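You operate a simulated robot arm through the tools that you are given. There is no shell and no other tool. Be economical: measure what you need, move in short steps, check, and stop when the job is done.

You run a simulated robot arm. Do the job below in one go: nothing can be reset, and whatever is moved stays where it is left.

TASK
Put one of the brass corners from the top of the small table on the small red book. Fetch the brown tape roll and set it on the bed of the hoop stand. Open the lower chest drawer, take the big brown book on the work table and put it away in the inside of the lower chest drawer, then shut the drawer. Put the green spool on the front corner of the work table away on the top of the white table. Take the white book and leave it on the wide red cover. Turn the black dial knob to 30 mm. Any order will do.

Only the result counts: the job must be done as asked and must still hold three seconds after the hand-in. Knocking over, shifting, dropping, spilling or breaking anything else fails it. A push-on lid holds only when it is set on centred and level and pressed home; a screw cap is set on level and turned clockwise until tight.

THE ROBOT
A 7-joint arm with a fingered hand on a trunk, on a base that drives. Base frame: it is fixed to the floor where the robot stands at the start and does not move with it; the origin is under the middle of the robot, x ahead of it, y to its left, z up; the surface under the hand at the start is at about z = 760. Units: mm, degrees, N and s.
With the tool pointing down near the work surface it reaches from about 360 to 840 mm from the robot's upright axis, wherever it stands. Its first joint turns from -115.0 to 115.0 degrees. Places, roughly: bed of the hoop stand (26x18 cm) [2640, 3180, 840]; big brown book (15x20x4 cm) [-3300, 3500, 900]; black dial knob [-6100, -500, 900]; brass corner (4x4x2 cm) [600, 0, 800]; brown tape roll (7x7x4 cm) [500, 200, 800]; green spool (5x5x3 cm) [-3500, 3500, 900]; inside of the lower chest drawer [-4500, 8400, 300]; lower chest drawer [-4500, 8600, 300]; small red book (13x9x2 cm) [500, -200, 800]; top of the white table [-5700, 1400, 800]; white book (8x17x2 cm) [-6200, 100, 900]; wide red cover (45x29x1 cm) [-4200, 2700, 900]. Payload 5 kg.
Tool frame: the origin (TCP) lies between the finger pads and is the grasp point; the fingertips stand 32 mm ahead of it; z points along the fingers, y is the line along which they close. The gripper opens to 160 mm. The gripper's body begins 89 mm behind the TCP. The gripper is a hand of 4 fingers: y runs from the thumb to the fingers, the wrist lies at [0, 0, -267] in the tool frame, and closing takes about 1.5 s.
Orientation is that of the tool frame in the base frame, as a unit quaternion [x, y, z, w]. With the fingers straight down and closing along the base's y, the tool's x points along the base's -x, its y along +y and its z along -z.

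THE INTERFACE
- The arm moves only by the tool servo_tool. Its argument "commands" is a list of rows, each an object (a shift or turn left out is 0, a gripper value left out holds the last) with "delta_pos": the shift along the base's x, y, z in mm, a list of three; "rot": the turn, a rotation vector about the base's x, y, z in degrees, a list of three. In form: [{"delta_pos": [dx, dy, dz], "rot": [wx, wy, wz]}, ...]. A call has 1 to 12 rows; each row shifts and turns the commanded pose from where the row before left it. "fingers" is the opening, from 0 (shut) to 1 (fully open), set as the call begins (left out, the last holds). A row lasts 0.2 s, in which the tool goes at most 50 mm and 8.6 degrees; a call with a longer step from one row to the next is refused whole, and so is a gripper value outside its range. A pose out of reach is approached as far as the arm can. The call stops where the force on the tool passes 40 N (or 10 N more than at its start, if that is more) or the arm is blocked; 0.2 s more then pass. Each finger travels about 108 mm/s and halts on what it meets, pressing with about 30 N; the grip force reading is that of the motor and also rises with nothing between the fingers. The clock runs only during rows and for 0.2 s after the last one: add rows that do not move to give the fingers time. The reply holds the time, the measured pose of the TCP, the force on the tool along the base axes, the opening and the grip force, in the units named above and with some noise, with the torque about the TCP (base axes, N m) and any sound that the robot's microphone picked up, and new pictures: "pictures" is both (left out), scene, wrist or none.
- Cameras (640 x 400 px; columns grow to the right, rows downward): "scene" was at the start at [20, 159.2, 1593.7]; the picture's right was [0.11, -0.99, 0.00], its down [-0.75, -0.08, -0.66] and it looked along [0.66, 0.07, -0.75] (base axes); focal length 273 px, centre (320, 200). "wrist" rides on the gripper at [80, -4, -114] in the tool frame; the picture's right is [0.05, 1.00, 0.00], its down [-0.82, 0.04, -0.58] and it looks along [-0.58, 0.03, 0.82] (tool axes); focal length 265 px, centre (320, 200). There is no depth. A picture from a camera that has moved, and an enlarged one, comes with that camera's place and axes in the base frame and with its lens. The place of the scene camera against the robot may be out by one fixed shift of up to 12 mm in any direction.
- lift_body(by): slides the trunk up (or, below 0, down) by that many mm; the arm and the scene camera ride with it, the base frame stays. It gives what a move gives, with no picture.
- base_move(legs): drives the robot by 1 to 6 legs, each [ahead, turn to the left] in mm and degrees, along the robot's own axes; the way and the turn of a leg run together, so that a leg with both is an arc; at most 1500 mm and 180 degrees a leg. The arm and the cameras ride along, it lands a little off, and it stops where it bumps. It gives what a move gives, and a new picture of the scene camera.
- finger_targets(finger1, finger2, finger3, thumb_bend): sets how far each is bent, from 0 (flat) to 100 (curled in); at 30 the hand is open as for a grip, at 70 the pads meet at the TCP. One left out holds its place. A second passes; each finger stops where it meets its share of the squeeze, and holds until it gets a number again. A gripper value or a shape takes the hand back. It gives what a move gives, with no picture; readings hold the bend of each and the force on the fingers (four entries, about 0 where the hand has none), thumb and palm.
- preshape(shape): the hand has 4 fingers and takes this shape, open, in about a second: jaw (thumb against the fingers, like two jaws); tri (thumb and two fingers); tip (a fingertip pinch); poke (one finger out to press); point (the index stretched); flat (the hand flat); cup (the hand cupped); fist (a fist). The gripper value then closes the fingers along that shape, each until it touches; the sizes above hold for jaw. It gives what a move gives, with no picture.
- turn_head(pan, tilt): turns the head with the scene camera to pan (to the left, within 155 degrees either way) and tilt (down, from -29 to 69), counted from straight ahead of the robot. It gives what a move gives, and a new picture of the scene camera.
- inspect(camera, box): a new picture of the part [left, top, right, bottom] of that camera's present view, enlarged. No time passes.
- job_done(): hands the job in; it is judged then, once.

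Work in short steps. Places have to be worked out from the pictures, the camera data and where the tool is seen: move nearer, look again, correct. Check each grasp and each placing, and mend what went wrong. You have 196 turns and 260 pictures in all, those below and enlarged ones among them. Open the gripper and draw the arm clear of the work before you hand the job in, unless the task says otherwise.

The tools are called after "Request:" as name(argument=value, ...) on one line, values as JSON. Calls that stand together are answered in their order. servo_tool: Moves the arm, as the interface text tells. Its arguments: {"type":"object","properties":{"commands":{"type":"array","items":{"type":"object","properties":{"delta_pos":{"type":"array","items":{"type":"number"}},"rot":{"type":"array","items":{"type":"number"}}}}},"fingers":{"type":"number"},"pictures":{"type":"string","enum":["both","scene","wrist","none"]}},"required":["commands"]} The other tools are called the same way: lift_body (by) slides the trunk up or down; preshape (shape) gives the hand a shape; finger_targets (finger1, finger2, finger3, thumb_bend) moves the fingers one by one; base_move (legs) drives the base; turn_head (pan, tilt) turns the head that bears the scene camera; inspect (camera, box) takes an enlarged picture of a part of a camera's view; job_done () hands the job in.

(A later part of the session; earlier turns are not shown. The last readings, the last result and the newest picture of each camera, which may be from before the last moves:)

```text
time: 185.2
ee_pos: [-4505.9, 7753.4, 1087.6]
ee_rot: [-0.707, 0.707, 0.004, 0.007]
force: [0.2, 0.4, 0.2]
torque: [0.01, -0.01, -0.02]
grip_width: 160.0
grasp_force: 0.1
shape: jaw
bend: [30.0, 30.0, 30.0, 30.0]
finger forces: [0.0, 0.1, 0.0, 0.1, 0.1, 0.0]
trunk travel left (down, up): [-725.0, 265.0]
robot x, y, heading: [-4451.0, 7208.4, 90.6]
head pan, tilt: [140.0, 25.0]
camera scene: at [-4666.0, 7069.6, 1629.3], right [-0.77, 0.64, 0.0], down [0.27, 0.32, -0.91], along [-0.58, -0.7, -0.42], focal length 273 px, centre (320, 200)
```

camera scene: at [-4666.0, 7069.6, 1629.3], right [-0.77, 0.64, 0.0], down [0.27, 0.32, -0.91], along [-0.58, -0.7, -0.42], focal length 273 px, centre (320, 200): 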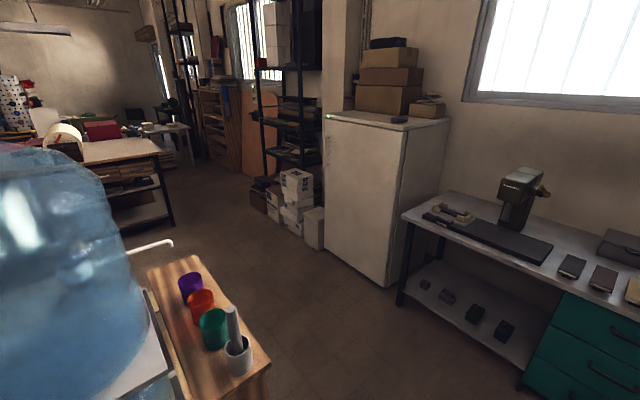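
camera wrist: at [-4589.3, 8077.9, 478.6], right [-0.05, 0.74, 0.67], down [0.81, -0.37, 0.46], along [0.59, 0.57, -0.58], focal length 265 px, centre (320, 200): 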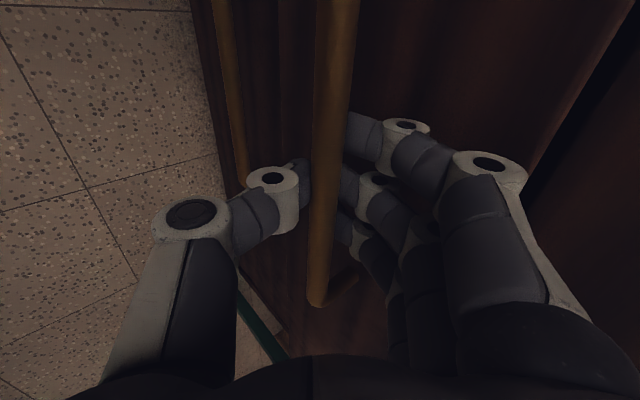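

Return by the known eastern route around the bench toward the table's +y side.

Request:
base_move(legs=[[0, -86], [1160, 0], [0, -41.5], [1500, 0], [250, 0], [0, -54.7]])

Request:
turn_head(pan=-35, tilt=25)

```text
time: 207.5
ee_pos: [-1956.9, 5615.6, 1086.4]
ee_rot: [0.741, 0.671, -0.006, 0.005]
force: [-0.6, 0.6, -0.4]
torque: [0.04, -0.01, 0.0]
grip_width: 159.7
grasp_force: 0.1
shape: jaw
bend: [30.0, 30.0, 30.0, 30.0]
finger forces: [0.0, 0.0, 0.0, 0.0, 0.0, 0.0]
trunk travel left (down, up): [-725.0, 265.0]
robot x, y, heading: [-1953.1, 6165.8, -95.5]
head pan, tilt: [140.0, 25.0]
camera scene: at [-1727.6, 6267.6, 1629.4], right [0.7, -0.71, 0.0], down [-0.3, -0.3, -0.91], along [0.65, 0.63, -0.42], focal length 273 px, centre (320, 200)
```

scene: 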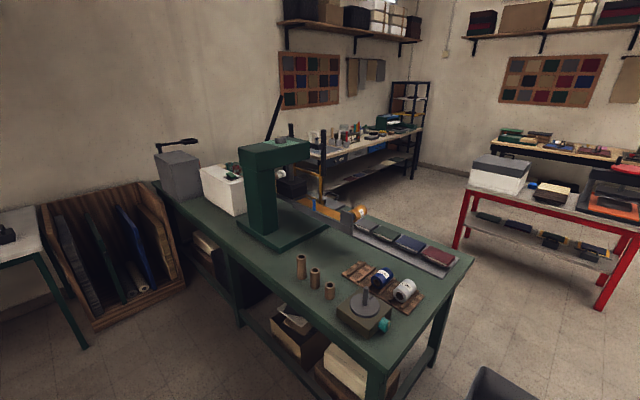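

```text
time: 210.2
ee_pos: [-1958.0, 5616.2, 1086.7]
ee_rot: [0.741, 0.671, -0.007, 0.003]
force: [0.8, 0.6, 0.0]
torque: [0.01, 0.01, 0.01]
grip_width: 160.0
grasp_force: 0.1
shape: jaw
bend: [30.0, 30.0, 30.0, 30.0]
finger forces: [0.1, 0.1, 0.1, 0.0, 0.0, 0.0]
trunk travel left (down, up): [-725.0, 265.0]
robot x, y, heading: [-1956.3, 6163.4, -95.7]
head pan, tilt: [-35.0, 25.0]
camera scene: at [-1853.1, 6133.2, 1629.3], right [-0.76, 0.65, 0.0], down [0.27, 0.32, -0.91], along [-0.59, -0.69, -0.42], focal length 273 px, centre (320, 200)
```

scene: 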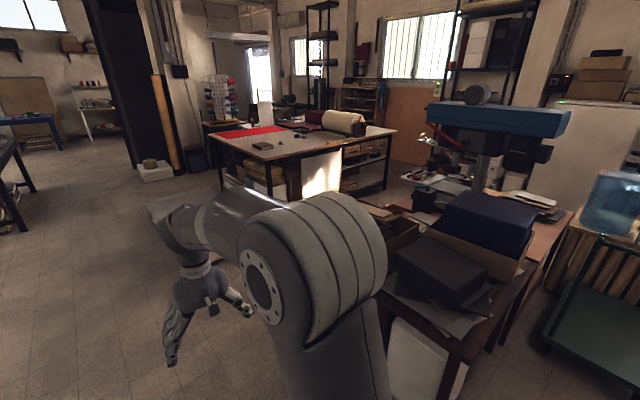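

Table's +y edge is near y≈3740. Continue south, then west into the aisle and face the table.

Request:
base_move(legs=[[1500, 0], [240, 0], [0, -75.5], [1185, 0], [0, 81.2]])

Request:
turn_head(pan=0, tilt=40)

```text
time: 225.6
ee_pos: [-3178.7, 4095.2, 1087.1]
ee_rot: [0.993, 0.116, -0.006, 0.002]
force: [0.5, 1.1, -0.4]
torque: [-0.14, -0.02, -0.05]
grip_width: 160.1
grasp_force: 0.1
shape: jaw
bend: [30.0, 30.0, 30.0, 30.0]
finger forces: [0.0, 0.0, 0.0, 0.1, 0.0, 0.1]
trunk travel left (down, up): [-725.0, 265.0]
robot x, y, heading: [-2658.9, 4280.0, -158.1]
head pan, tilt: [-35.0, 25.0]
stopped in leg 4: the robot was blocked; the commanded pose is now the measured one
camera scene: at [-2634.6, 4175.2, 1629.6], right [0.23, 0.97, 0.0], down [0.41, -0.1, -0.91], along [-0.88, 0.21, -0.42], focal length 273 px, centre (320, 200)
```

scene: 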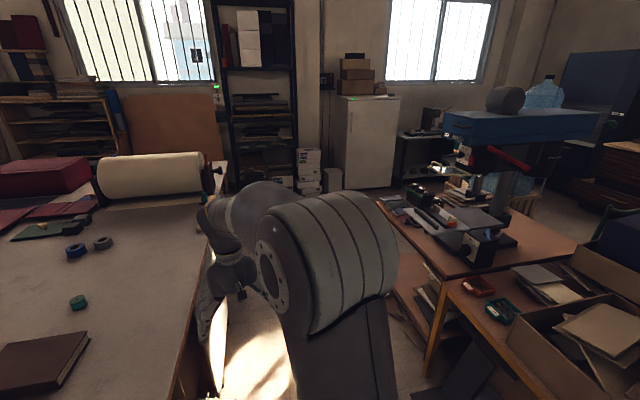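

```text
time: 226.6
ee_pos: [-3177.6, 4091.7, 1088.4]
ee_rot: [0.993, 0.118, -0.006, 0.0]
force: [0.3, 0.5, -0.6]
torque: [-0.02, -0.01, -0.03]
grip_width: 159.8
grasp_force: 0.1
shape: jaw
bend: [30.0, 30.0, 30.0, 30.0]
finger forces: [0.0, 0.0, 0.0, 0.1, 0.0, 0.1]
trunk travel left (down, up): [-725.0, 265.0]
robot x, y, heading: [-2662.3, 4281.9, -158.1]
head pan, tilt: [0.0, 40.0]
camera scene: at [-2622.8, 4118.8, 1606.0], right [-0.37, 0.93, 0.0], down [0.6, 0.24, -0.77], along [-0.71, -0.28, -0.64], focal length 273 px, centre (320, 200)
```

scene: 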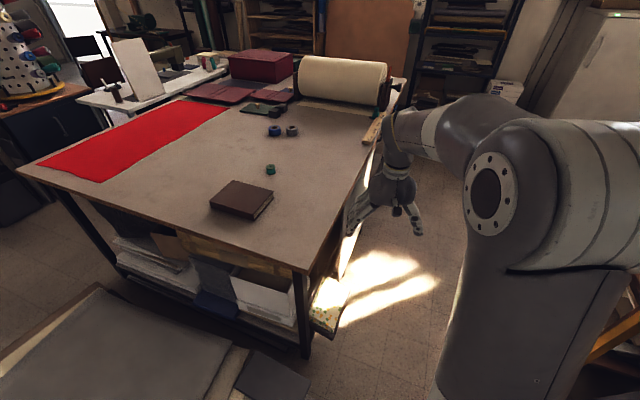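

The base clipped the mats at the left front. Back off, then go further north within the aisle (y≈4400).

Request:
base_move(legs=[[-250, 0], [0, -24], [890, 0], [0, 92]])

Request:
turn_head(pan=0, tilt=45)

```text
time: 237.7
ee_pos: [-3331.8, 3847.4, 1087.2]
ee_rot: [0.761, 0.649, -0.006, 0.003]
force: [0.2, 0.3, -0.6]
torque: [-0.05, 0.01, 0.03]
grip_width: 160.2
grasp_force: 0.0
shape: jaw
bend: [30.0, 30.0, 30.0, 30.0]
finger forces: [0.0, 0.1, 0.1, 0.0, 0.0, 0.1]
trunk travel left (down, up): [-725.0, 265.0]
robot x, y, heading: [-3312.4, 4396.4, -91.0]
head pan, tilt: [0.0, 40.0]
camera scene: at [-3148.9, 4364.1, 1606.0], right [-1.0, 0.01, 0.0], down [0.01, 0.64, -0.77], along [-0.01, -0.77, -0.64], focal length 273 px, centre (320, 200)
```

scene: 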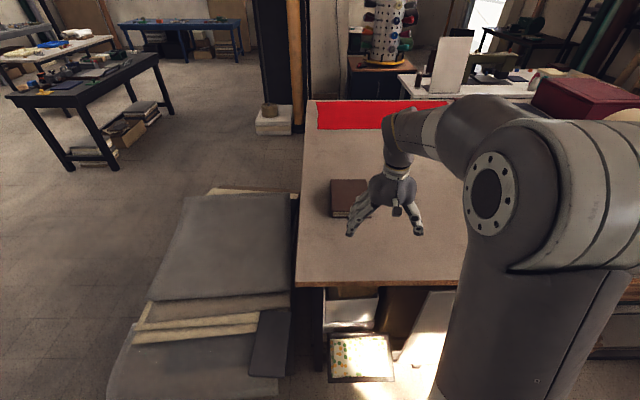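

```text
time: 238.4
ee_pos: [-3332.5, 3848.9, 1086.7]
ee_rot: [0.761, 0.649, -0.006, 0.004]
force: [0.8, -0.6, -0.2]
torque: [-0.01, 0.0, 0.03]
grip_width: 160.2
grasp_force: 0.0
shape: jaw
bend: [30.0, 30.0, 30.0, 30.0]
finger forces: [0.0, 0.1, 0.0, 0.1, 0.0, 0.0]
trunk travel left (down, up): [-725.0, 265.0]
robot x, y, heading: [-3307.1, 4397.3, -90.9]
head pan, tilt: [0.0, 45.0]
camera scene: at [-3149.0, 4367.8, 1598.8], right [-1.0, 0.01, 0.0], down [0.01, 0.71, -0.71], along [-0.01, -0.71, -0.71], focal length 273 px, centre (320, 200)
```

scene: 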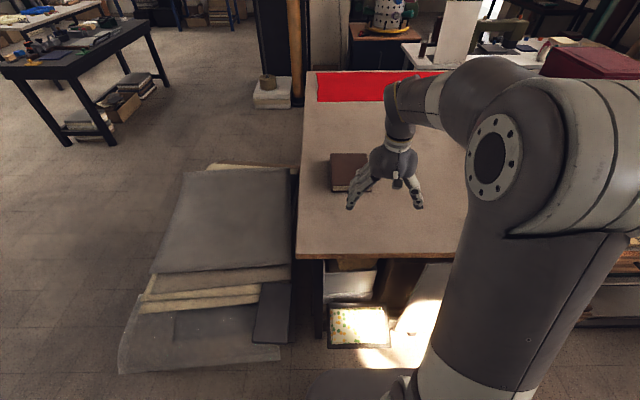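

In position. Move 120 mm closer and swing the hand over the book.

Request:
base_move(legs=[[120, 0]])

Request:
servo_tool(commands=[{"delta_pos": [0, -40, -10]}, {"delta_pos": [0, -40, -10]}, {}], pictures="wrist")

```text
time: 239.7
ee_pos: [-3334.5, 3724.6, 1088.4]
ee_rot: [0.762, 0.648, -0.005, 0.004]
force: [0.4, -0.6, -0.4]
torque: [0.04, 0.0, 0.0]
grip_width: 160.1
grasp_force: 0.0
shape: jaw
bend: [30.0, 30.0, 30.0, 30.0]
finger forces: [0.0, 0.0, 0.0, 0.0, 0.0, 0.0]
trunk travel left (down, up): [-725.0, 265.0]
robot x, y, heading: [-3310.3, 4274.8, -90.9]
head pan, tilt: [0.0, 45.0]
camera scene: at [-3150.8, 4244.4, 1598.7], right [-1.0, 0.01, 0.0], down [0.01, 0.71, -0.71], along [-0.01, -0.71, -0.71], focal length 273 px, centre (320, 200)
```

scene: 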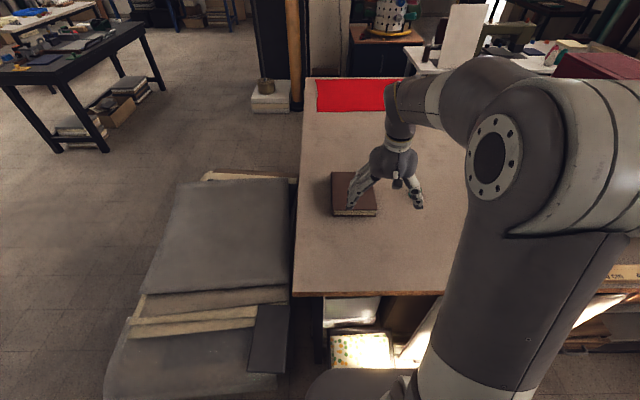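

```text
time: 240.4
ee_pos: [-3335.7, 3646.3, 1069.1]
ee_rot: [0.762, 0.648, -0.007, 0.004]
force: [0.3, 0.1, -0.3]
torque: [0.0, 0.01, 0.0]
grip_width: 159.7
grasp_force: 0.1
shape: jaw
bend: [30.0, 30.0, 30.0, 30.0]
finger forces: [0.1, 0.0, 0.0, 0.0, 0.1, 0.0]
trunk travel left (down, up): [-725.0, 265.0]
robot x, y, heading: [-3309.9, 4273.9, -91.1]
head pan, tilt: [0.0, 45.0]
camera wrist: at [-3327.3, 3729.2, 1181.6], right [0.99, -0.11, 0.0], down [-0.09, -0.8, 0.59], along [-0.07, -0.59, -0.81], focal length 265 px, centre (320, 200)
```

wrist: 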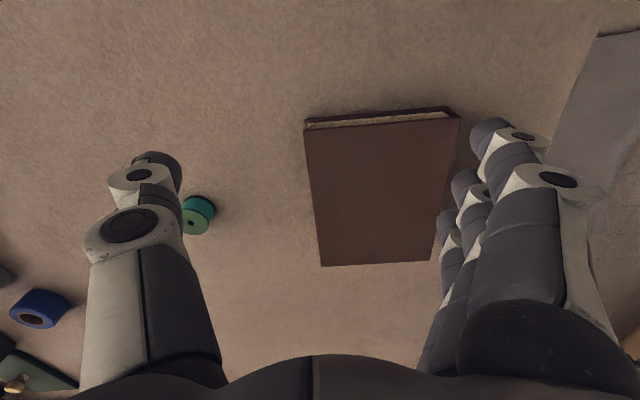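

The book (z top ≈ 925) is centred near [-3282, 3530], almost axis-aligned. Centre the hand over it, correct yaw by +7°, and come down somewhat.

Request:
servo_tool(commands=[{"delta_pos": [14, -30, 0], "rot": [0, 0, 3.7]}, {"delta_pos": [14, -30, 0], "rot": [0, 0, 3.6]}, {"delta_pos": [13, -28, 0]}, {"delta_pos": [13, -28, 0]}, {"delta_pos": [0, 0, -25]}, {"delta_pos": [0, 0, -25]}, {}])

```text
time: 242.1
ee_pos: [-3279.8, 3529.3, 1015.6]
ee_rot: [0.719, 0.695, -0.005, 0.004]
force: [-0.4, 0.3, 0.4]
torque: [0.01, 0.01, 0.0]
grip_width: 159.9
grasp_force: 0.1
shape: jaw
bend: [30.0, 30.0, 30.0, 30.0]
finger forces: [0.1, 0.0, 0.0, 0.0, 0.0, 0.0]
trunk travel left (down, up): [-725.0, 265.0]
robot x, y, heading: [-3309.1, 4276.9, -90.8]
head pan, tilt: [0.0, 45.0]
camera scene: at [-3150.7, 4245.8, 1598.7], right [-1.0, 0.01, 0.0], down [0.01, 0.71, -0.71], along [-0.01, -0.71, -0.71], focal length 273 px, centre (320, 200)
camera wrist: at [-3281.8, 3613.0, 1130.7], right [1.0, 0.02, 0.0], down [0.02, -0.81, 0.59], along [0.01, -0.59, -0.81], focal length 265 px, centre (320, 200)
```

scene: 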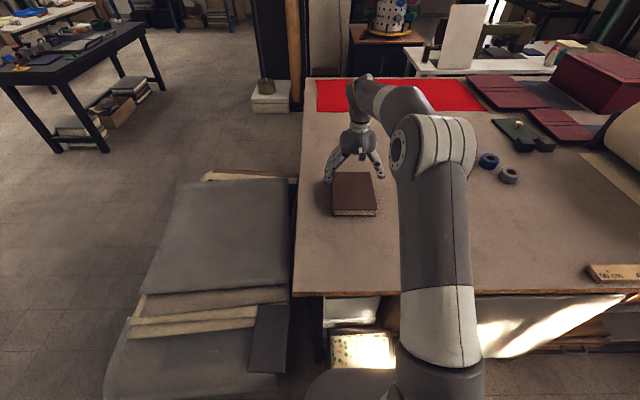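
wrist: 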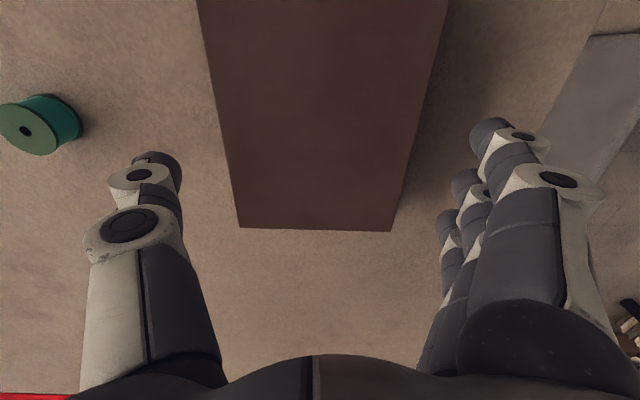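

Book top seems at z≈932 if it's 150 wide. I need a bit more than 160 mm opening; try spreading the fingers wider via finger bends.

Request:
finger_targets(finger1=20, finger2=20, finger3=20, thumb_bend=20)

Request:
inspect(camera="wrist", box=[0, 0, 640, 400])

```text
time: 243.1
ee_pos: [-3279.6, 3529.7, 1017.3]
ee_rot: [0.719, 0.695, -0.005, 0.004]
force: [0.9, 0.3, -0.6]
torque: [-0.02, -0.02, 0.01]
grip_width: 193.7
grasp_force: 0.0
shape: fingers
bend: [20.0, 20.0, 20.0, 20.0]
finger forces: [0.0, 0.0, 0.0, 0.0, 0.0, 0.0]
trunk travel left (down, up): [-725.0, 265.0]
robot x, y, heading: [-3309.0, 4272.8, -90.8]
head pan, tilt: [0.0, 45.0]
```

```text
1.00 times, centred on (320, 200) of wrist (not enlarged: the box is as wide or as high as the picture)
camera zoom: at [-3281.9, 3613.0, 1130.8], right [1.0, 0.02, 0.0], down [0.02, -0.81, 0.59], along [0.01, -0.59, -0.81], focal length 265 px, centre (320, 200)
```

zoom: 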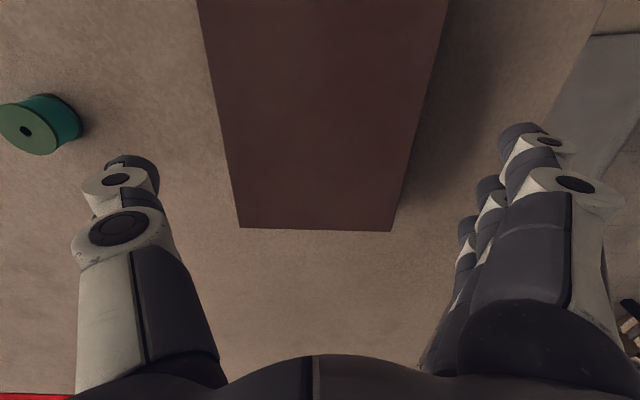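

Opening is now 194 mm. Descend in steps alongside the book with force watch.

Request:
servo_tool(commands=[{"delta_pos": [-3, 7, -30]}, {"delta_pos": [0, 0, -25]}, {"delta_pos": [0, 0, -8]}, {}], pictures="wrist")

```text
time: 244.1
ee_pos: [-3284.7, 3537.1, 953.4]
ee_rot: [0.719, 0.695, -0.006, 0.004]
force: [0.1, 0.4, -0.1]
torque: [0.02, 0.06, -0.05]
grip_width: 193.5
grasp_force: 0.0
shape: fingers
bend: [20.0, 20.0, 20.0, 20.0]
finger forces: [0.0, 0.0, 0.0, 0.0, 0.0, 0.0]
trunk travel left (down, up): [-725.0, 265.0]
robot x, y, heading: [-3310.1, 4274.5, -91.0]
head pan, tilt: [0.0, 45.0]
camera wrist: at [-3286.3, 3620.1, 1068.3], right [1.0, 0.02, 0.0], down [0.02, -0.81, 0.59], along [0.01, -0.59, -0.81], focal length 265 px, centre (320, 200)
```

wrist: 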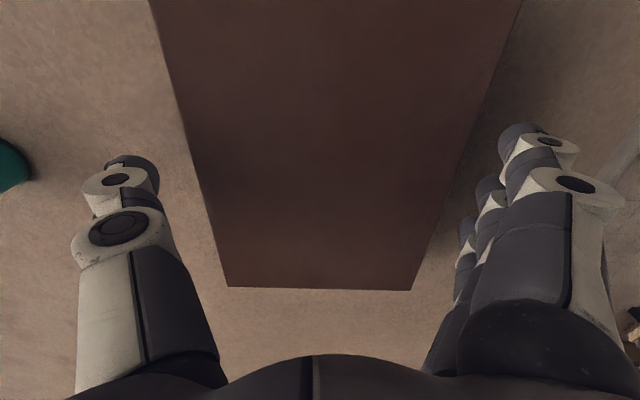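

Consistent: book top z≈935, table≈895. Lower to TCP z≈938 and close.

Request:
servo_tool(commands=[{"delta_pos": [0, -1, -5]}, {"delta_pos": [0, 0, -5]}, {"delta_pos": [0, 0, -4]}, {}], pictures="none")

Request:
servo_tool(commands=[{}, {}, {}, {}, {}], fingers=0, pictures="wrist")

```text
time: 245.1
ee_pos: [-3283.7, 3536.4, 940.3]
ee_rot: [0.719, 0.695, -0.006, 0.005]
force: [-0.1, -0.6, 0.2]
torque: [0.01, -0.01, -0.02]
grip_width: 193.5
grasp_force: 0.0
shape: fingers
bend: [20.0, 20.0, 20.0, 20.0]
finger forces: [0.1, 0.0, 0.1, 0.1, 0.0, 0.1]
trunk travel left (down, up): [-725.0, 265.0]
robot x, y, heading: [-3307.8, 4275.5, -90.8]
head pan, tilt: [0.0, 45.0]
```

```text
time: 246.2
ee_pos: [-3282.3, 3536.5, 939.3]
ee_rot: [0.719, 0.695, -0.006, 0.005]
force: [2.5, -0.1, 0.4]
torque: [-0.01, 0.04, 0.03]
grip_width: 146.8
grasp_force: 30.4
shape: jaw
bend: [43.0, 43.0, 42.0, 13.0]
finger forces: [10.3, 10.5, 10.8, 0.1, 29.7, 0.0]
trunk travel left (down, up): [-725.0, 265.0]
robot x, y, heading: [-3309.8, 4277.9, -90.8]
head pan, tilt: [0.0, 45.0]
camera wrist: at [-3285.2, 3619.3, 1053.4], right [1.0, 0.02, 0.0], down [0.02, -0.81, 0.59], along [0.01, -0.59, -0.81], focal length 265 px, centre (320, 200)
```

wrist: 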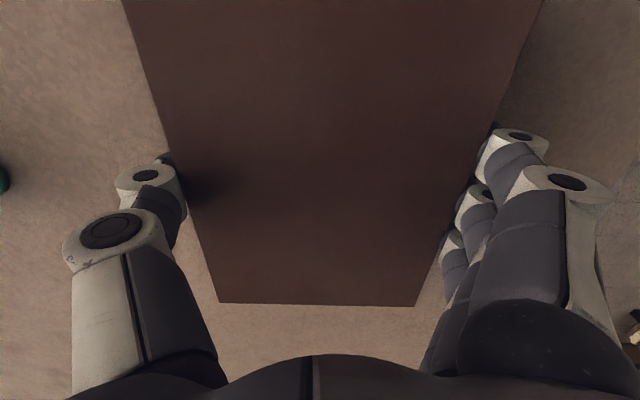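

Firm grip across the width (147 mm, 30 N). Lift and check.

Request:
servo_tool(commands=[{"delta_pos": [0, 0, 15]}, {"delta_pos": [0, 0, 25]}, {"delta_pos": [0, 0, 40]}, {"delta_pos": [0, 0, 40]}, {}])

```text
time: 247.4
ee_pos: [-3285.3, 3536.3, 1058.8]
ee_rot: [0.718, 0.696, -0.005, 0.004]
force: [-0.5, 0.0, -5.7]
torque: [0.02, 0.01, 0.0]
grip_width: 146.7
grasp_force: 30.1
shape: jaw
bend: [43.0, 43.0, 42.0, 13.0]
finger forces: [10.1, 10.3, 10.8, 0.0, 31.0, 0.0]
trunk travel left (down, up): [-725.0, 265.0]
robot x, y, heading: [-3307.3, 4274.5, -90.7]
head pan, tilt: [0.0, 45.0]
camera scene: at [-3150.7, 4244.9, 1598.7], right [-1.0, 0.01, 0.0], down [0.01, 0.71, -0.71], along [-0.01, -0.71, -0.71], focal length 273 px, centre (320, 200)
camera wrist: at [-3286.1, 3619.3, 1172.4], right [1.0, 0.02, 0.0], down [0.02, -0.81, 0.59], along [0.01, -0.59, -0.81], focal length 265 px, centre (320, 200)
```

scene: 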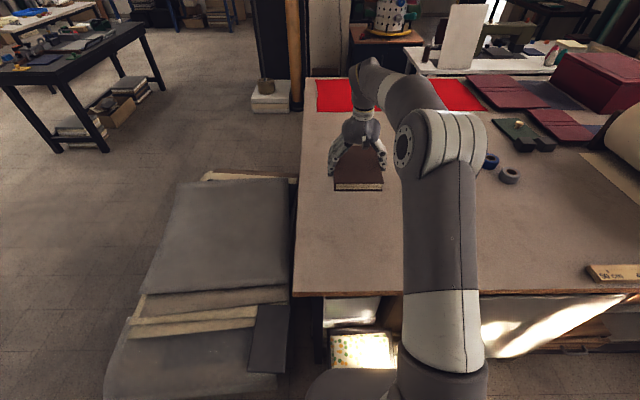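
wrist: 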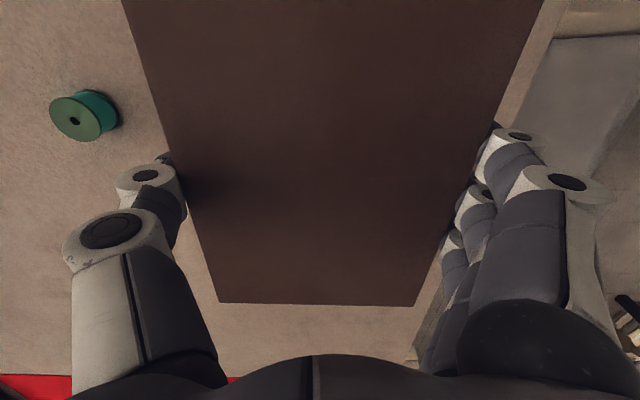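

Book held well. Retract the arm and drive back to the chest by the same route.

Request:
servo_tool(commands=[{"delta_pos": [0, 45, 10]}, {"delta_pos": [0, 45, 10]}, {"delta_pos": [0, 45, 10]}, {"delta_pos": [0, 45, 10]}, {}], pictures="none")

Request:
base_move(legs=[[-120, 0], [0, 89.8], [1250, 0], [0, 87.6], [1500, 0], [300, 0]])

```text
time: 248.7
ee_pos: [-3282.6, 3714.5, 1100.6]
ee_rot: [0.719, 0.695, -0.005, 0.003]
force: [-0.3, 0.3, -6.8]
torque: [0.0, 0.02, 0.04]
grip_width: 146.8
grasp_force: 30.3
shape: jaw
bend: [43.0, 43.0, 42.0, 13.0]
finger forces: [10.0, 10.3, 10.7, 0.1, 31.1, 0.1]
trunk travel left (down, up): [-725.0, 265.0]
robot x, y, heading: [-3308.3, 4273.5, -91.1]
head pan, tilt: [0.0, 45.0]
```

```text
time: 272.0
ee_pos: [-1924.5, 6728.7, 1100.5]
ee_rot: [-0.674, 0.739, 0.003, 0.005]
force: [0.7, 1.1, -6.4]
torque: [-0.06, -0.04, 0.03]
grip_width: 147.0
grasp_force: 30.1
shape: jaw
bend: [43.0, 43.0, 42.0, 13.0]
finger forces: [9.9, 10.3, 10.7, 0.0, 30.8, 0.0]
trunk travel left (down, up): [-725.0, 265.0]
robot x, y, heading: [-1929.7, 6164.2, 86.0]
head pan, tilt: [0.0, 45.0]
camera scene: at [-2083.8, 6194.5, 1598.7], right [1.0, -0.07, 0.0], down [-0.05, -0.71, -0.71], along [0.05, 0.7, -0.71], focal length 273 px, centre (320, 200)
```

scene: 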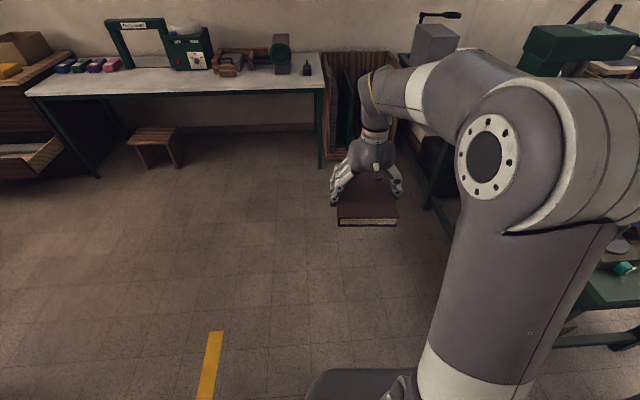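

Request:
base_move(legs=[[0, 54.3], [1500, 0], [280, 0], [0, 45.2], [1155, 0], [0, -95.5]])

Request:
turn_head(pan=0, tilt=50)

```text
time: 295.1
ee_pos: [-4526.0, 7700.2, 1100.2]
ee_rot: [0.719, -0.695, -0.004, -0.005]
force: [-0.2, -0.1, -6.4]
torque: [-0.02, 0.01, -0.01]
grip_width: 146.7
grasp_force: 30.0
shape: jaw
bend: [43.0, 43.0, 42.0, 13.0]
finger forces: [9.8, 10.1, 10.6, 0.0, 30.7, 0.0]
trunk travel left (down, up): [-725.0, 265.0]
robot x, y, heading: [-4461.9, 7141.0, 92.9]
head pan, tilt: [0.0, 45.0]
camera scene: at [-4619.9, 7149.3, 1598.7], right [1.0, 0.05, 0.0], down [0.03, -0.71, -0.71], along [-0.04, 0.71, -0.71], focal length 273 px, centre (320, 200)
```

scene: 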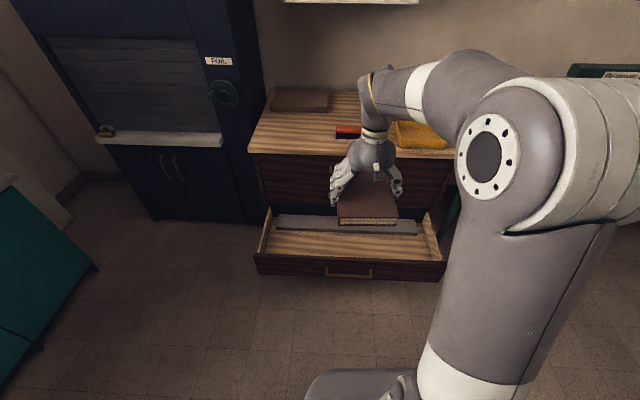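

```text
time: 295.7
ee_pos: [-4527.5, 7698.9, 1100.8]
ee_rot: [0.718, -0.696, -0.004, -0.005]
force: [0.8, 0.2, -6.2]
torque: [-0.04, -0.02, -0.01]
grip_width: 146.8
grasp_force: 29.7
shape: jaw
bend: [43.0, 43.0, 42.0, 13.0]
finger forces: [9.8, 10.2, 10.6, 0.0, 30.6, 0.1]
trunk travel left (down, up): [-725.0, 265.0]
robot x, y, heading: [-4467.9, 7138.7, 93.1]
head pan, tilt: [0.0, 50.0]
camera scene: at [-4619.9, 7145.0, 1591.8], right [1.0, 0.05, 0.0], down [0.04, -0.77, -0.64], along [-0.03, 0.64, -0.77], focal length 273 px, centre (320, 200)
```

scene: 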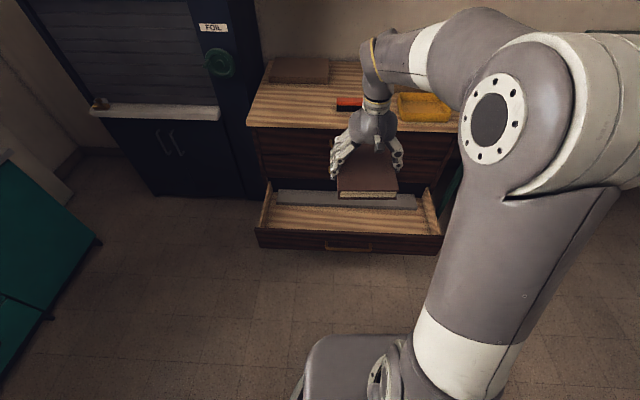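

Free drawer floor y≈7915–8160. Drive 210 mm closer, then extend so that the book is centred at y≈8038 above the drawer.

Request:
base_move(legs=[[0, -3], [210, 0]])

```text
time: 297.8
ee_pos: [-4498.0, 7908.7, 1100.1]
ee_rot: [-0.701, 0.713, 0.003, 0.005]
force: [0.3, -0.4, -6.7]
torque: [-0.1, 0.0, -0.01]
grip_width: 147.0
grasp_force: 29.7
shape: jaw
bend: [43.0, 43.0, 42.0, 13.0]
finger forces: [9.9, 10.3, 10.7, 0.0, 30.8, 0.1]
trunk travel left (down, up): [-725.0, 265.0]
robot x, y, heading: [-4465.7, 7347.6, 89.9]
head pan, tilt: [0.0, 50.0]
camera scene: at [-4619.0, 7360.1, 1591.8], right [1.0, 0.0, 0.0], down [0.0, -0.77, -0.64], along [0.0, 0.64, -0.77], focal length 273 px, centre (320, 200)
```

scene: 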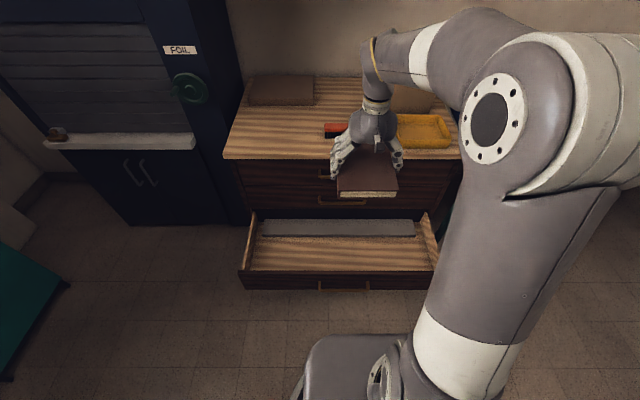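

Extend 130 mm in +y, then lower with the trunk.

Request:
servo_tool(commands=[{"delta_pos": [-5, 33, 0]}, {"delta_pos": [-5, 33, 0]}, {"delta_pos": [0, 33, 0]}, {"delta_pos": [0, 31, 0]}, {}], pictures="none")

Request:
lift_body(by=-400)

Request:
lift_body(by=-190)

Request:
turn_head(pan=-5, tilt=45)

Request:
inspect(camera="wrist", box=[0, 0, 640, 400])

```text
time: 298.9
ee_pos: [-4508.6, 8037.5, 1099.7]
ee_rot: [-0.701, 0.714, 0.003, 0.004]
force: [-0.3, -0.2, -5.7]
torque: [-0.01, -0.02, 0.0]
grip_width: 146.9
grasp_force: 30.3
shape: jaw
bend: [43.0, 43.0, 42.0, 13.0]
finger forces: [9.9, 10.4, 10.5, 0.1, 30.7, 0.1]
trunk travel left (down, up): [-725.0, 265.0]
robot x, y, heading: [-4466.5, 7345.6, 89.8]
head pan, tilt: [0.0, 50.0]
```

```text
time: 302.8
ee_pos: [-4508.7, 8038.3, 700.4]
ee_rot: [-0.701, 0.713, 0.003, 0.005]
force: [0.0, 0.7, -5.5]
torque: [-0.02, -0.03, -0.01]
grip_width: 147.0
grasp_force: 29.8
shape: jaw
bend: [43.0, 43.0, 42.0, 13.0]
finger forces: [9.9, 10.1, 10.6, 0.0, 30.6, 0.0]
trunk travel left (down, up): [-325.0, 665.0]
robot x, y, heading: [-4466.4, 7349.8, 90.2]
head pan, tilt: [0.0, 50.0]
```

```text
time: 304.9
ee_pos: [-4509.0, 8038.3, 508.6]
ee_rot: [-0.7, 0.714, 0.004, 0.005]
force: [0.7, -0.6, -5.8]
torque: [-0.03, -0.03, 0.0]
grip_width: 146.9
grasp_force: 29.8
shape: jaw
bend: [43.0, 43.0, 42.0, 13.0]
finger forces: [9.9, 10.2, 10.6, 0.1, 30.8, 0.1]
trunk travel left (down, up): [-135.0, 855.0]
robot x, y, heading: [-4465.5, 7346.6, 89.8]
head pan, tilt: [0.0, 50.0]
```

```text
time: 305.5
ee_pos: [-4509.3, 8038.5, 510.4]
ee_rot: [-0.701, 0.713, 0.003, 0.005]
force: [-0.4, 0.2, -6.3]
torque: [-0.04, 0.03, -0.02]
grip_width: 146.9
grasp_force: 30.2
shape: jaw
bend: [43.0, 43.0, 42.0, 13.0]
finger forces: [9.8, 10.1, 10.5, 0.1, 30.7, 0.0]
trunk travel left (down, up): [-135.0, 855.0]
robot x, y, heading: [-4461.9, 7348.2, 90.1]
head pan, tilt: [-5.0, 45.0]
camera scene: at [-4611.9, 7362.8, 1008.7], right [1.0, -0.09, 0.0], down [-0.06, -0.71, -0.71], along [0.06, 0.7, -0.71], focal length 273 px, centre (320, 200)
```

scene: 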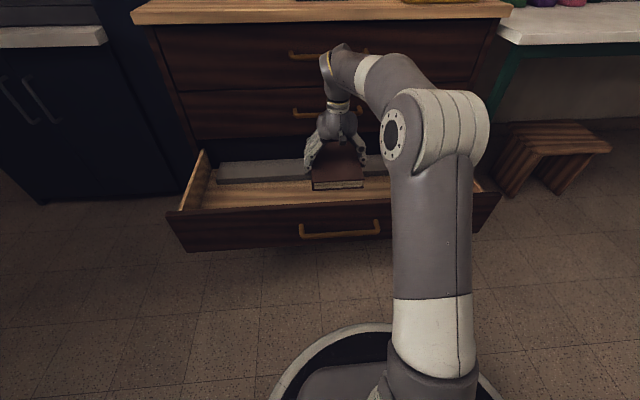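

```text
1.00 times, centred on (320, 200) of wrist (not enlarged: the box is as wide or as high as the picture)
camera zoom: at [-4506.8, 7957.3, 623.7], right [-1.0, -0.03, 0.0], down [-0.03, 0.81, 0.59], along [-0.02, 0.59, -0.81], focal length 265 px, centre (320, 200)
```

zoom: 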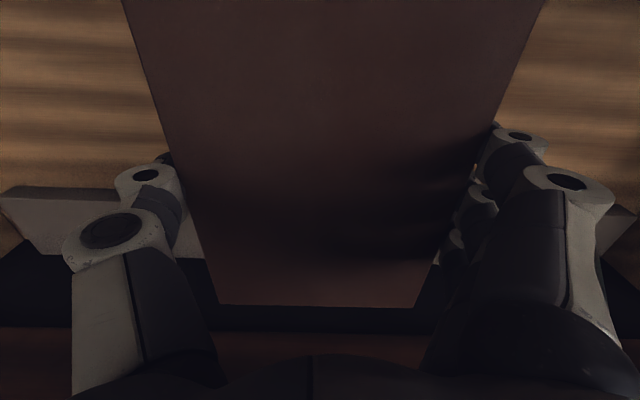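

The grey tray's near edge is at y≈8155+, so shift the book 8 mm toward me and lower further.

Request:
servo_tool(commands=[{"delta_pos": [0, -8, 0]}, {}], pictures="none")

Request:
lift_body(by=-120)

Request:
turn_head(pan=-5, tilt=45)

```text
time: 306.1
ee_pos: [-4509.4, 8030.7, 510.0]
ee_rot: [-0.7, 0.714, 0.004, 0.005]
force: [-0.7, -0.1, -6.2]
torque: [-0.01, -0.02, 0.01]
grip_width: 146.6
grasp_force: 30.0
shape: jaw
bend: [43.0, 43.0, 42.0, 13.0]
finger forces: [9.9, 10.2, 10.7, 0.0, 30.7, 0.1]
trunk travel left (down, up): [-135.0, 855.0]
robot x, y, heading: [-4464.5, 7348.0, 90.0]
head pan, tilt: [-5.0, 45.0]
```

```text
time: 307.6
ee_pos: [-4508.6, 8029.4, 388.7]
ee_rot: [-0.701, 0.713, 0.004, 0.005]
force: [-0.1, 0.0, -6.5]
torque: [-0.03, 0.01, -0.02]
grip_width: 146.8
grasp_force: 30.5
shape: jaw
bend: [43.0, 43.0, 42.0, 13.0]
finger forces: [9.8, 10.3, 10.7, 0.1, 30.6, 0.0]
trunk travel left (down, up): [-15.0, 975.0]
robot x, y, heading: [-4461.8, 7345.1, 90.1]
head pan, tilt: [-5.0, 45.0]
```

```text
time: 308.2
ee_pos: [-4508.4, 8029.0, 389.8]
ee_rot: [-0.701, 0.713, 0.004, 0.005]
force: [-0.5, 0.3, -6.0]
torque: [-0.04, 0.02, -0.03]
grip_width: 146.7
grasp_force: 30.1
shape: jaw
bend: [43.0, 43.0, 42.0, 13.0]
finger forces: [9.9, 10.2, 10.6, 0.0, 30.7, 0.0]
trunk travel left (down, up): [-15.0, 975.0]
robot x, y, heading: [-4462.9, 7348.7, 90.0]
head pan, tilt: [-5.0, 45.0]
camera scene: at [-4611.8, 7362.7, 888.7], right [1.0, -0.09, 0.0], down [-0.06, -0.7, -0.71], along [0.06, 0.7, -0.71], focal length 273 px, centre (320, 200)
```

scene: 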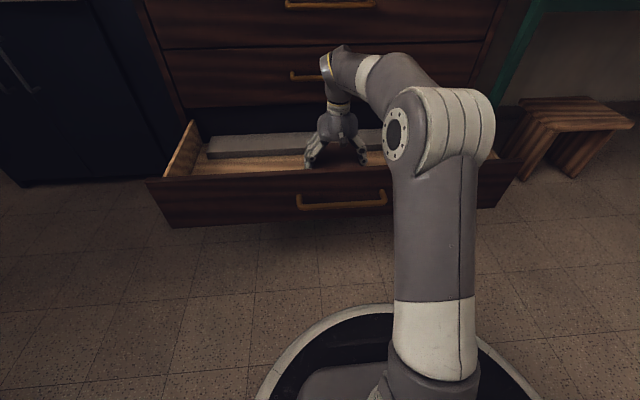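

Clear of everything. Lower with the arm in small steps until contact.

Request:
servo_tool(commands=[{"delta_pos": [0, 0, -15]}, {"delta_pos": [0, 0, -10]}, {"delta_pos": [0, 0, -5]}, {"delta_pos": [0, 0, -4]}, {"delta_pos": [0, 0, -4]}, {"delta_pos": [0, 0, -3]}, {}], pictures="none")

```text
time: 309.5
ee_pos: [-4510.2, 8032.7, 360.0]
ee_rot: [-0.7, 0.714, 0.01, 0.01]
force: [0.2, -1.2, 19.9]
torque: [-0.13, -0.22, -0.05]
grip_width: 146.2
grasp_force: 30.2
shape: jaw
bend: [44.0, 44.0, 43.0, 10.0]
finger forces: [9.1, 9.6, 10.2, 0.0, 29.2, 0.0]
trunk travel left (down, up): [-15.0, 975.0]
robot x, y, heading: [-4466.8, 7345.7, 90.0]
head pan, tilt: [-5.0, 45.0]
stopped in row 6: the force on the tool passed its limit at 41 N (the readings are from after the stop); the commanded pose is now the measured one
```

Book rests on the drawer floor. Ease up a little, release wide, and rise.

Request:
servo_tool(commands=[{"delta_pos": [0, 0, 2]}, {}], pictures="none")

Request:
finger_targets(finger1=20, finger2=20, finger3=20, thumb_bend=15)

Request:
servo_tool(commands=[{"delta_pos": [0, 0, 10]}, {"delta_pos": [0, 0, 30]}, {"delta_pos": [0, 0, 45]}, {"delta_pos": [0, 0, 45]}, {}], pictures="wrist")

```text
time: 310.1
ee_pos: [-4510.5, 8032.1, 360.8]
ee_rot: [-0.701, 0.713, 0.009, 0.009]
force: [1.8, 3.9, 18.7]
torque: [0.03, -0.13, -0.08]
grip_width: 146.2
grasp_force: 29.8
shape: jaw
bend: [44.0, 44.0, 43.0, 10.0]
finger forces: [9.2, 9.5, 9.9, 0.1, 29.5, 0.0]
trunk travel left (down, up): [-15.0, 975.0]
robot x, y, heading: [-4464.5, 7347.9, 89.9]
head pan, tilt: [-5.0, 45.0]
```

```text
time: 311.1
ee_pos: [-4510.5, 8032.4, 358.5]
ee_rot: [-0.701, 0.713, 0.007, 0.008]
force: [-0.5, -1.5, -0.7]
torque: [0.04, 0.02, 0.0]
grip_width: 195.9
grasp_force: 0.1
shape: fingers
bend: [20.0, 20.0, 20.0, 15.0]
finger forces: [0.1, 0.0, 0.0, 0.1, 0.1, 0.0]
trunk travel left (down, up): [-15.0, 975.0]
robot x, y, heading: [-4461.5, 7350.4, 90.0]
head pan, tilt: [-5.0, 45.0]
```

```text
time: 312.3
ee_pos: [-4509.5, 8030.7, 489.1]
ee_rot: [-0.7, 0.714, 0.008, 0.008]
force: [-0.8, -0.6, -0.4]
torque: [-0.01, 0.0, 0.02]
grip_width: 195.8
grasp_force: 0.1
shape: fingers
bend: [20.0, 20.0, 20.0, 15.0]
finger forces: [0.0, 0.0, 0.0, 0.0, 0.0, 0.0]
trunk travel left (down, up): [-15.0, 975.0]
robot x, y, heading: [-4462.6, 7343.8, 89.8]
head pan, tilt: [-5.0, 45.0]
camera wrist: at [-4507.7, 7948.0, 602.4], right [-1.0, -0.03, 0.0], down [-0.03, 0.8, 0.6], along [-0.02, 0.6, -0.8], focal length 265 px, centre (320, 200)
```

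wrist: 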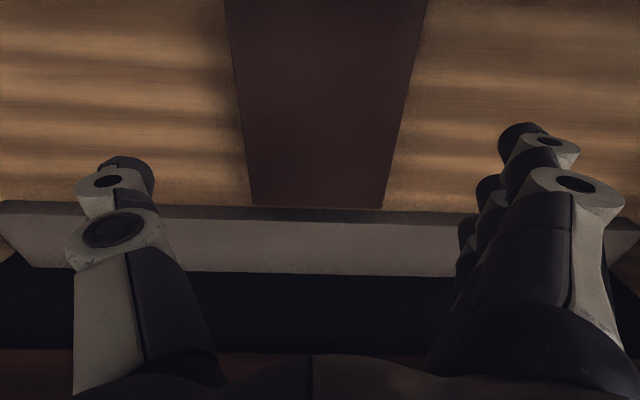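

Book lies level on the drawer floor, clear of front and back. Rise, back away, and prepare to push the drawer shut with closed fingers on the handle bar.

Request:
lift_body(by=250)

Request:
base_move(legs=[[-210, 0]])

Request:
servo_tool(commands=[{"delta_pos": [0, -45, 0]}, {"delta_pos": [0, -45, 0]}, {}, {}, {}, {}], fingers=0, pictures="none")

Request:
turn_head(pan=0, tilt=45)

```text
time: 314.8
ee_pos: [-4509.8, 8028.8, 739.3]
ee_rot: [-0.701, 0.714, 0.008, 0.008]
force: [1.0, -0.8, 0.1]
torque: [0.02, 0.02, -0.01]
grip_width: 195.9
grasp_force: 0.1
shape: fingers
bend: [20.0, 20.0, 20.0, 15.0]
finger forces: [0.0, 0.0, 0.1, 0.1, 0.0, 0.0]
trunk travel left (down, up): [-265.0, 725.0]
robot x, y, heading: [-4467.1, 7348.0, 90.0]
head pan, tilt: [-5.0, 45.0]
```

```text
time: 316.5
ee_pos: [-4512.3, 7819.0, 738.4]
ee_rot: [-0.702, 0.712, 0.009, 0.008]
force: [-0.1, -0.1, -0.9]
torque: [-0.01, -0.01, -0.05]
grip_width: 196.1
grasp_force: 0.1
shape: fingers
bend: [20.0, 20.0, 20.0, 15.0]
finger forces: [0.1, 0.0, 0.0, 0.1, 0.0, 0.0]
trunk travel left (down, up): [-265.0, 725.0]
robot x, y, heading: [-4465.9, 7131.9, 90.2]
head pan, tilt: [-5.0, 45.0]
camera scene: at [-4611.6, 7150.6, 1138.7], right [1.0, -0.09, 0.0], down [-0.06, -0.7, -0.71], along [0.06, 0.7, -0.71], focal length 273 px, centre (320, 200)
```

scene: 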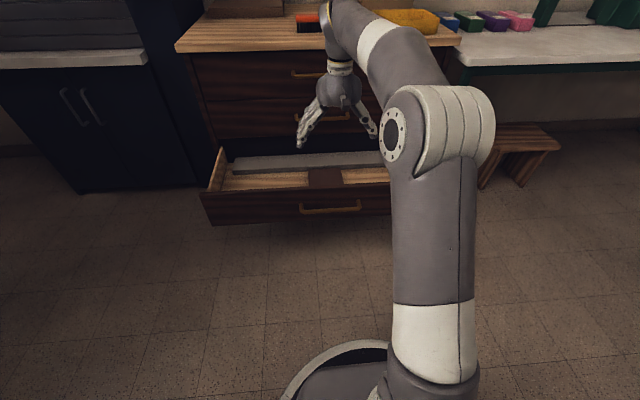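

```text
time: 317.9
ee_pos: [-4508.9, 7728.0, 739.8]
ee_rot: [-0.701, 0.713, 0.009, 0.008]
force: [0.5, 0.6, 0.0]
torque: [0.02, 0.01, 0.02]
grip_width: 0.0
grasp_force: 29.8
shape: jaw
bend: [69.0, 63.0, 69.0, 67.0]
finger forces: [0.0, 0.0, 0.0, 0.0, 0.0, 0.0]
trunk travel left (down, up): [-265.0, 725.0]
robot x, y, heading: [-4463.1, 7138.5, 89.8]
head pan, tilt: [-5.0, 45.0]
```

```text
time: 318.6
ee_pos: [-4509.8, 7727.4, 737.5]
ee_rot: [-0.702, 0.712, 0.007, 0.007]
force: [-0.2, 0.3, 0.2]
torque: [0.01, 0.02, 0.01]
grip_width: 0.3
grasp_force: 29.9
shape: jaw
bend: [69.0, 63.0, 69.0, 67.0]
finger forces: [0.1, 0.1, 0.0, 0.1, 0.0, 0.0]
trunk travel left (down, up): [-265.0, 725.0]
robot x, y, heading: [-4468.8, 7137.6, 90.1]
head pan, tilt: [0.0, 45.0]
camera scene: at [-4618.7, 7150.7, 1138.7], right [1.0, 0.0, 0.0], down [0.0, -0.71, -0.71], along [0.0, 0.71, -0.71], focal length 273 px, centre (320, 200)
```

scene: 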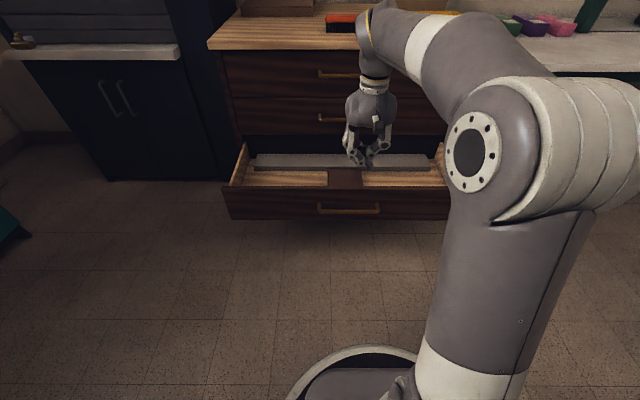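

Lower the hand in front of the handle (bar at y≈7845, z≈392).

Request:
lift_body(by=-265)

Request:
servo_tool(commands=[{"delta_pos": [0, 0, -40]}, {"delta_pos": [0, 0, -40]}, {}], pictures="both")

```text
time: 321.3
ee_pos: [-4510.3, 7727.3, 473.9]
ee_rot: [-0.702, 0.712, 0.008, 0.007]
force: [-0.3, -0.4, 0.9]
torque: [0.0, 0.03, 0.0]
grip_width: 0.1
grasp_force: 30.3
shape: jaw
bend: [69.0, 63.0, 69.0, 67.0]
finger forces: [0.1, 0.0, 0.0, 0.0, 0.0, 0.0]
trunk travel left (down, up): [0.0, 990.0]
robot x, y, heading: [-4461.8, 7134.4, 90.1]
head pan, tilt: [0.0, 45.0]
```

```text
time: 322.1
ee_pos: [-4510.4, 7728.4, 394.1]
ee_rot: [-0.701, 0.713, 0.007, 0.008]
force: [-0.5, 0.0, -0.2]
torque: [0.03, -0.01, -0.02]
grip_width: 0.1
grasp_force: 30.7
shape: jaw
bend: [69.0, 63.0, 69.0, 67.0]
finger forces: [0.0, 0.0, 0.0, 0.0, 0.0, 0.0]
trunk travel left (down, up): [0.0, 990.0]
robot x, y, heading: [-4461.7, 7138.1, 90.2]
head pan, tilt: [0.0, 45.0]
camera scene: at [-4618.7, 7150.7, 873.7], right [1.0, 0.0, 0.0], down [0.0, -0.71, -0.71], along [0.0, 0.71, -0.71], focal length 273 px, centre (320, 200)
camera wrist: at [-4508.0, 7646.8, 507.1], right [-1.0, -0.04, 0.0], down [-0.03, 0.8, 0.6], along [-0.02, 0.6, -0.8], focal length 265 px, centre (320, 200)
```

scene: 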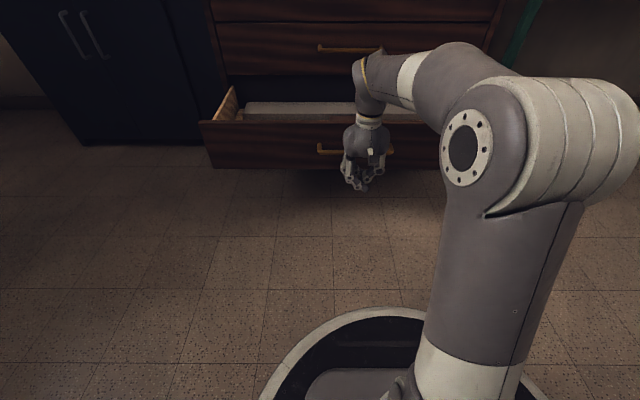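
wrist: 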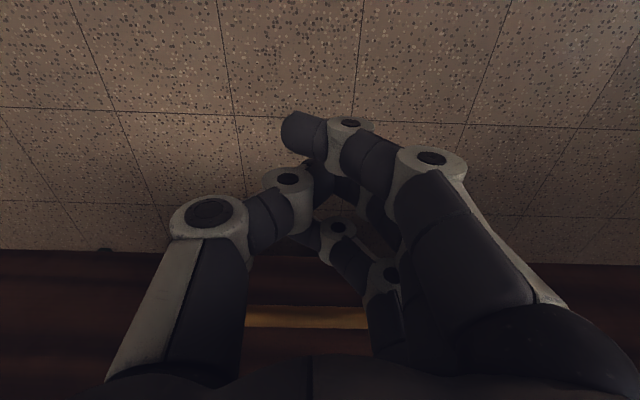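

Aligned. Push by driving forward 380 mm.

Request:
base_move(legs=[[380, 0]])

```text
time: 324.4
ee_pos: [-4511.3, 8102.4, 393.6]
ee_rot: [-0.702, 0.712, 0.007, 0.008]
force: [0.2, 0.3, 0.5]
torque: [-0.01, -0.04, -0.03]
grip_width: 0.0
grasp_force: 30.0
shape: jaw
bend: [69.0, 63.0, 69.0, 67.0]
finger forces: [0.0, 0.0, 0.0, 0.0, 0.0, 0.0]
trunk travel left (down, up): [0.0, 990.0]
robot x, y, heading: [-4465.1, 7509.0, 90.0]
head pan, tilt: [0.0, 45.0]
camera scene: at [-4619.3, 7524.6, 873.7], right [1.0, 0.0, 0.0], down [0.0, -0.71, -0.71], along [0.0, 0.71, -0.71], focal length 273 px, centre (320, 200)
```

scene: 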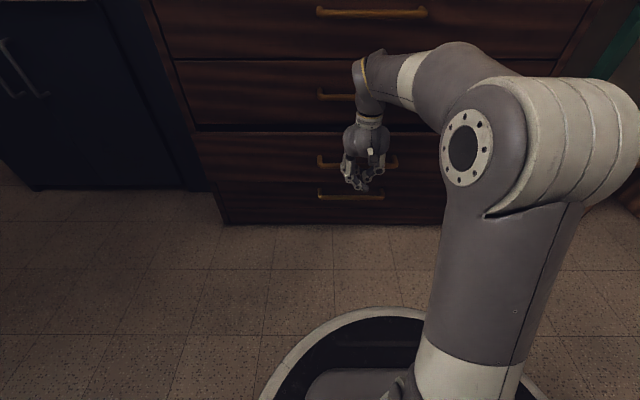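

Nearly shut. Finish by pushing with the arm until resistance.

Request:
servo_tool(commands=[{"delta_pos": [0, 15, 0]}, {"delta_pos": [0, 15, 0]}, {"delta_pos": [0, 10, 0]}, {"delta_pos": [0, 8, 0]}, {"delta_pos": [0, 5, 0]}, {"delta_pos": [0, 5, 0]}, {"delta_pos": [0, 5, 0]}, {"delta_pos": [0, 5, 0]}, {}], pictures="scene")

```text
time: 325.9
ee_pos: [-4513.1, 8156.2, 393.8]
ee_rot: [-0.7, 0.714, 0.004, 0.003]
force: [0.9, -13.7, 5.3]
torque: [0.16, 0.01, 0.1]
grip_width: 0.0
grasp_force: 29.7
shape: jaw
bend: [69.0, 63.0, 70.0, 67.0]
finger forces: [0.0, 0.1, 14.2, 0.0, 0.0, 0.1]
trunk travel left (down, up): [0.0, 990.0]
robot x, y, heading: [-4464.8, 7511.1, 90.4]
head pan, tilt: [0.0, 45.0]
stopped in row 7: the force on the tool passed its limit at 46 N (the readings are from after the stop); the commanded pose is now the measured one
camera scene: at [-4619.3, 7523.3, 873.9], right [1.0, 0.0, 0.0], down [0.0, -0.71, -0.71], along [0.0, 0.71, -0.71], focal length 273 px, centre (320, 200)
```

scene: 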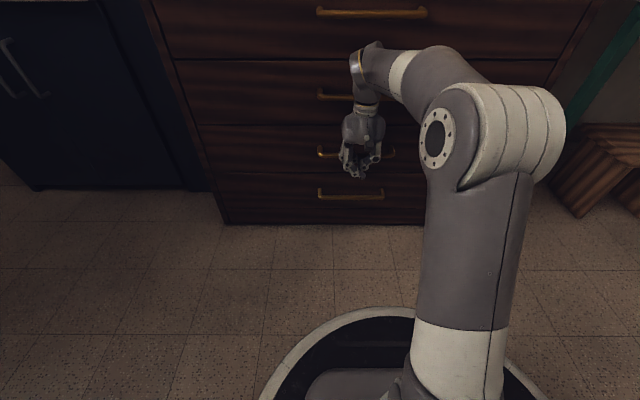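

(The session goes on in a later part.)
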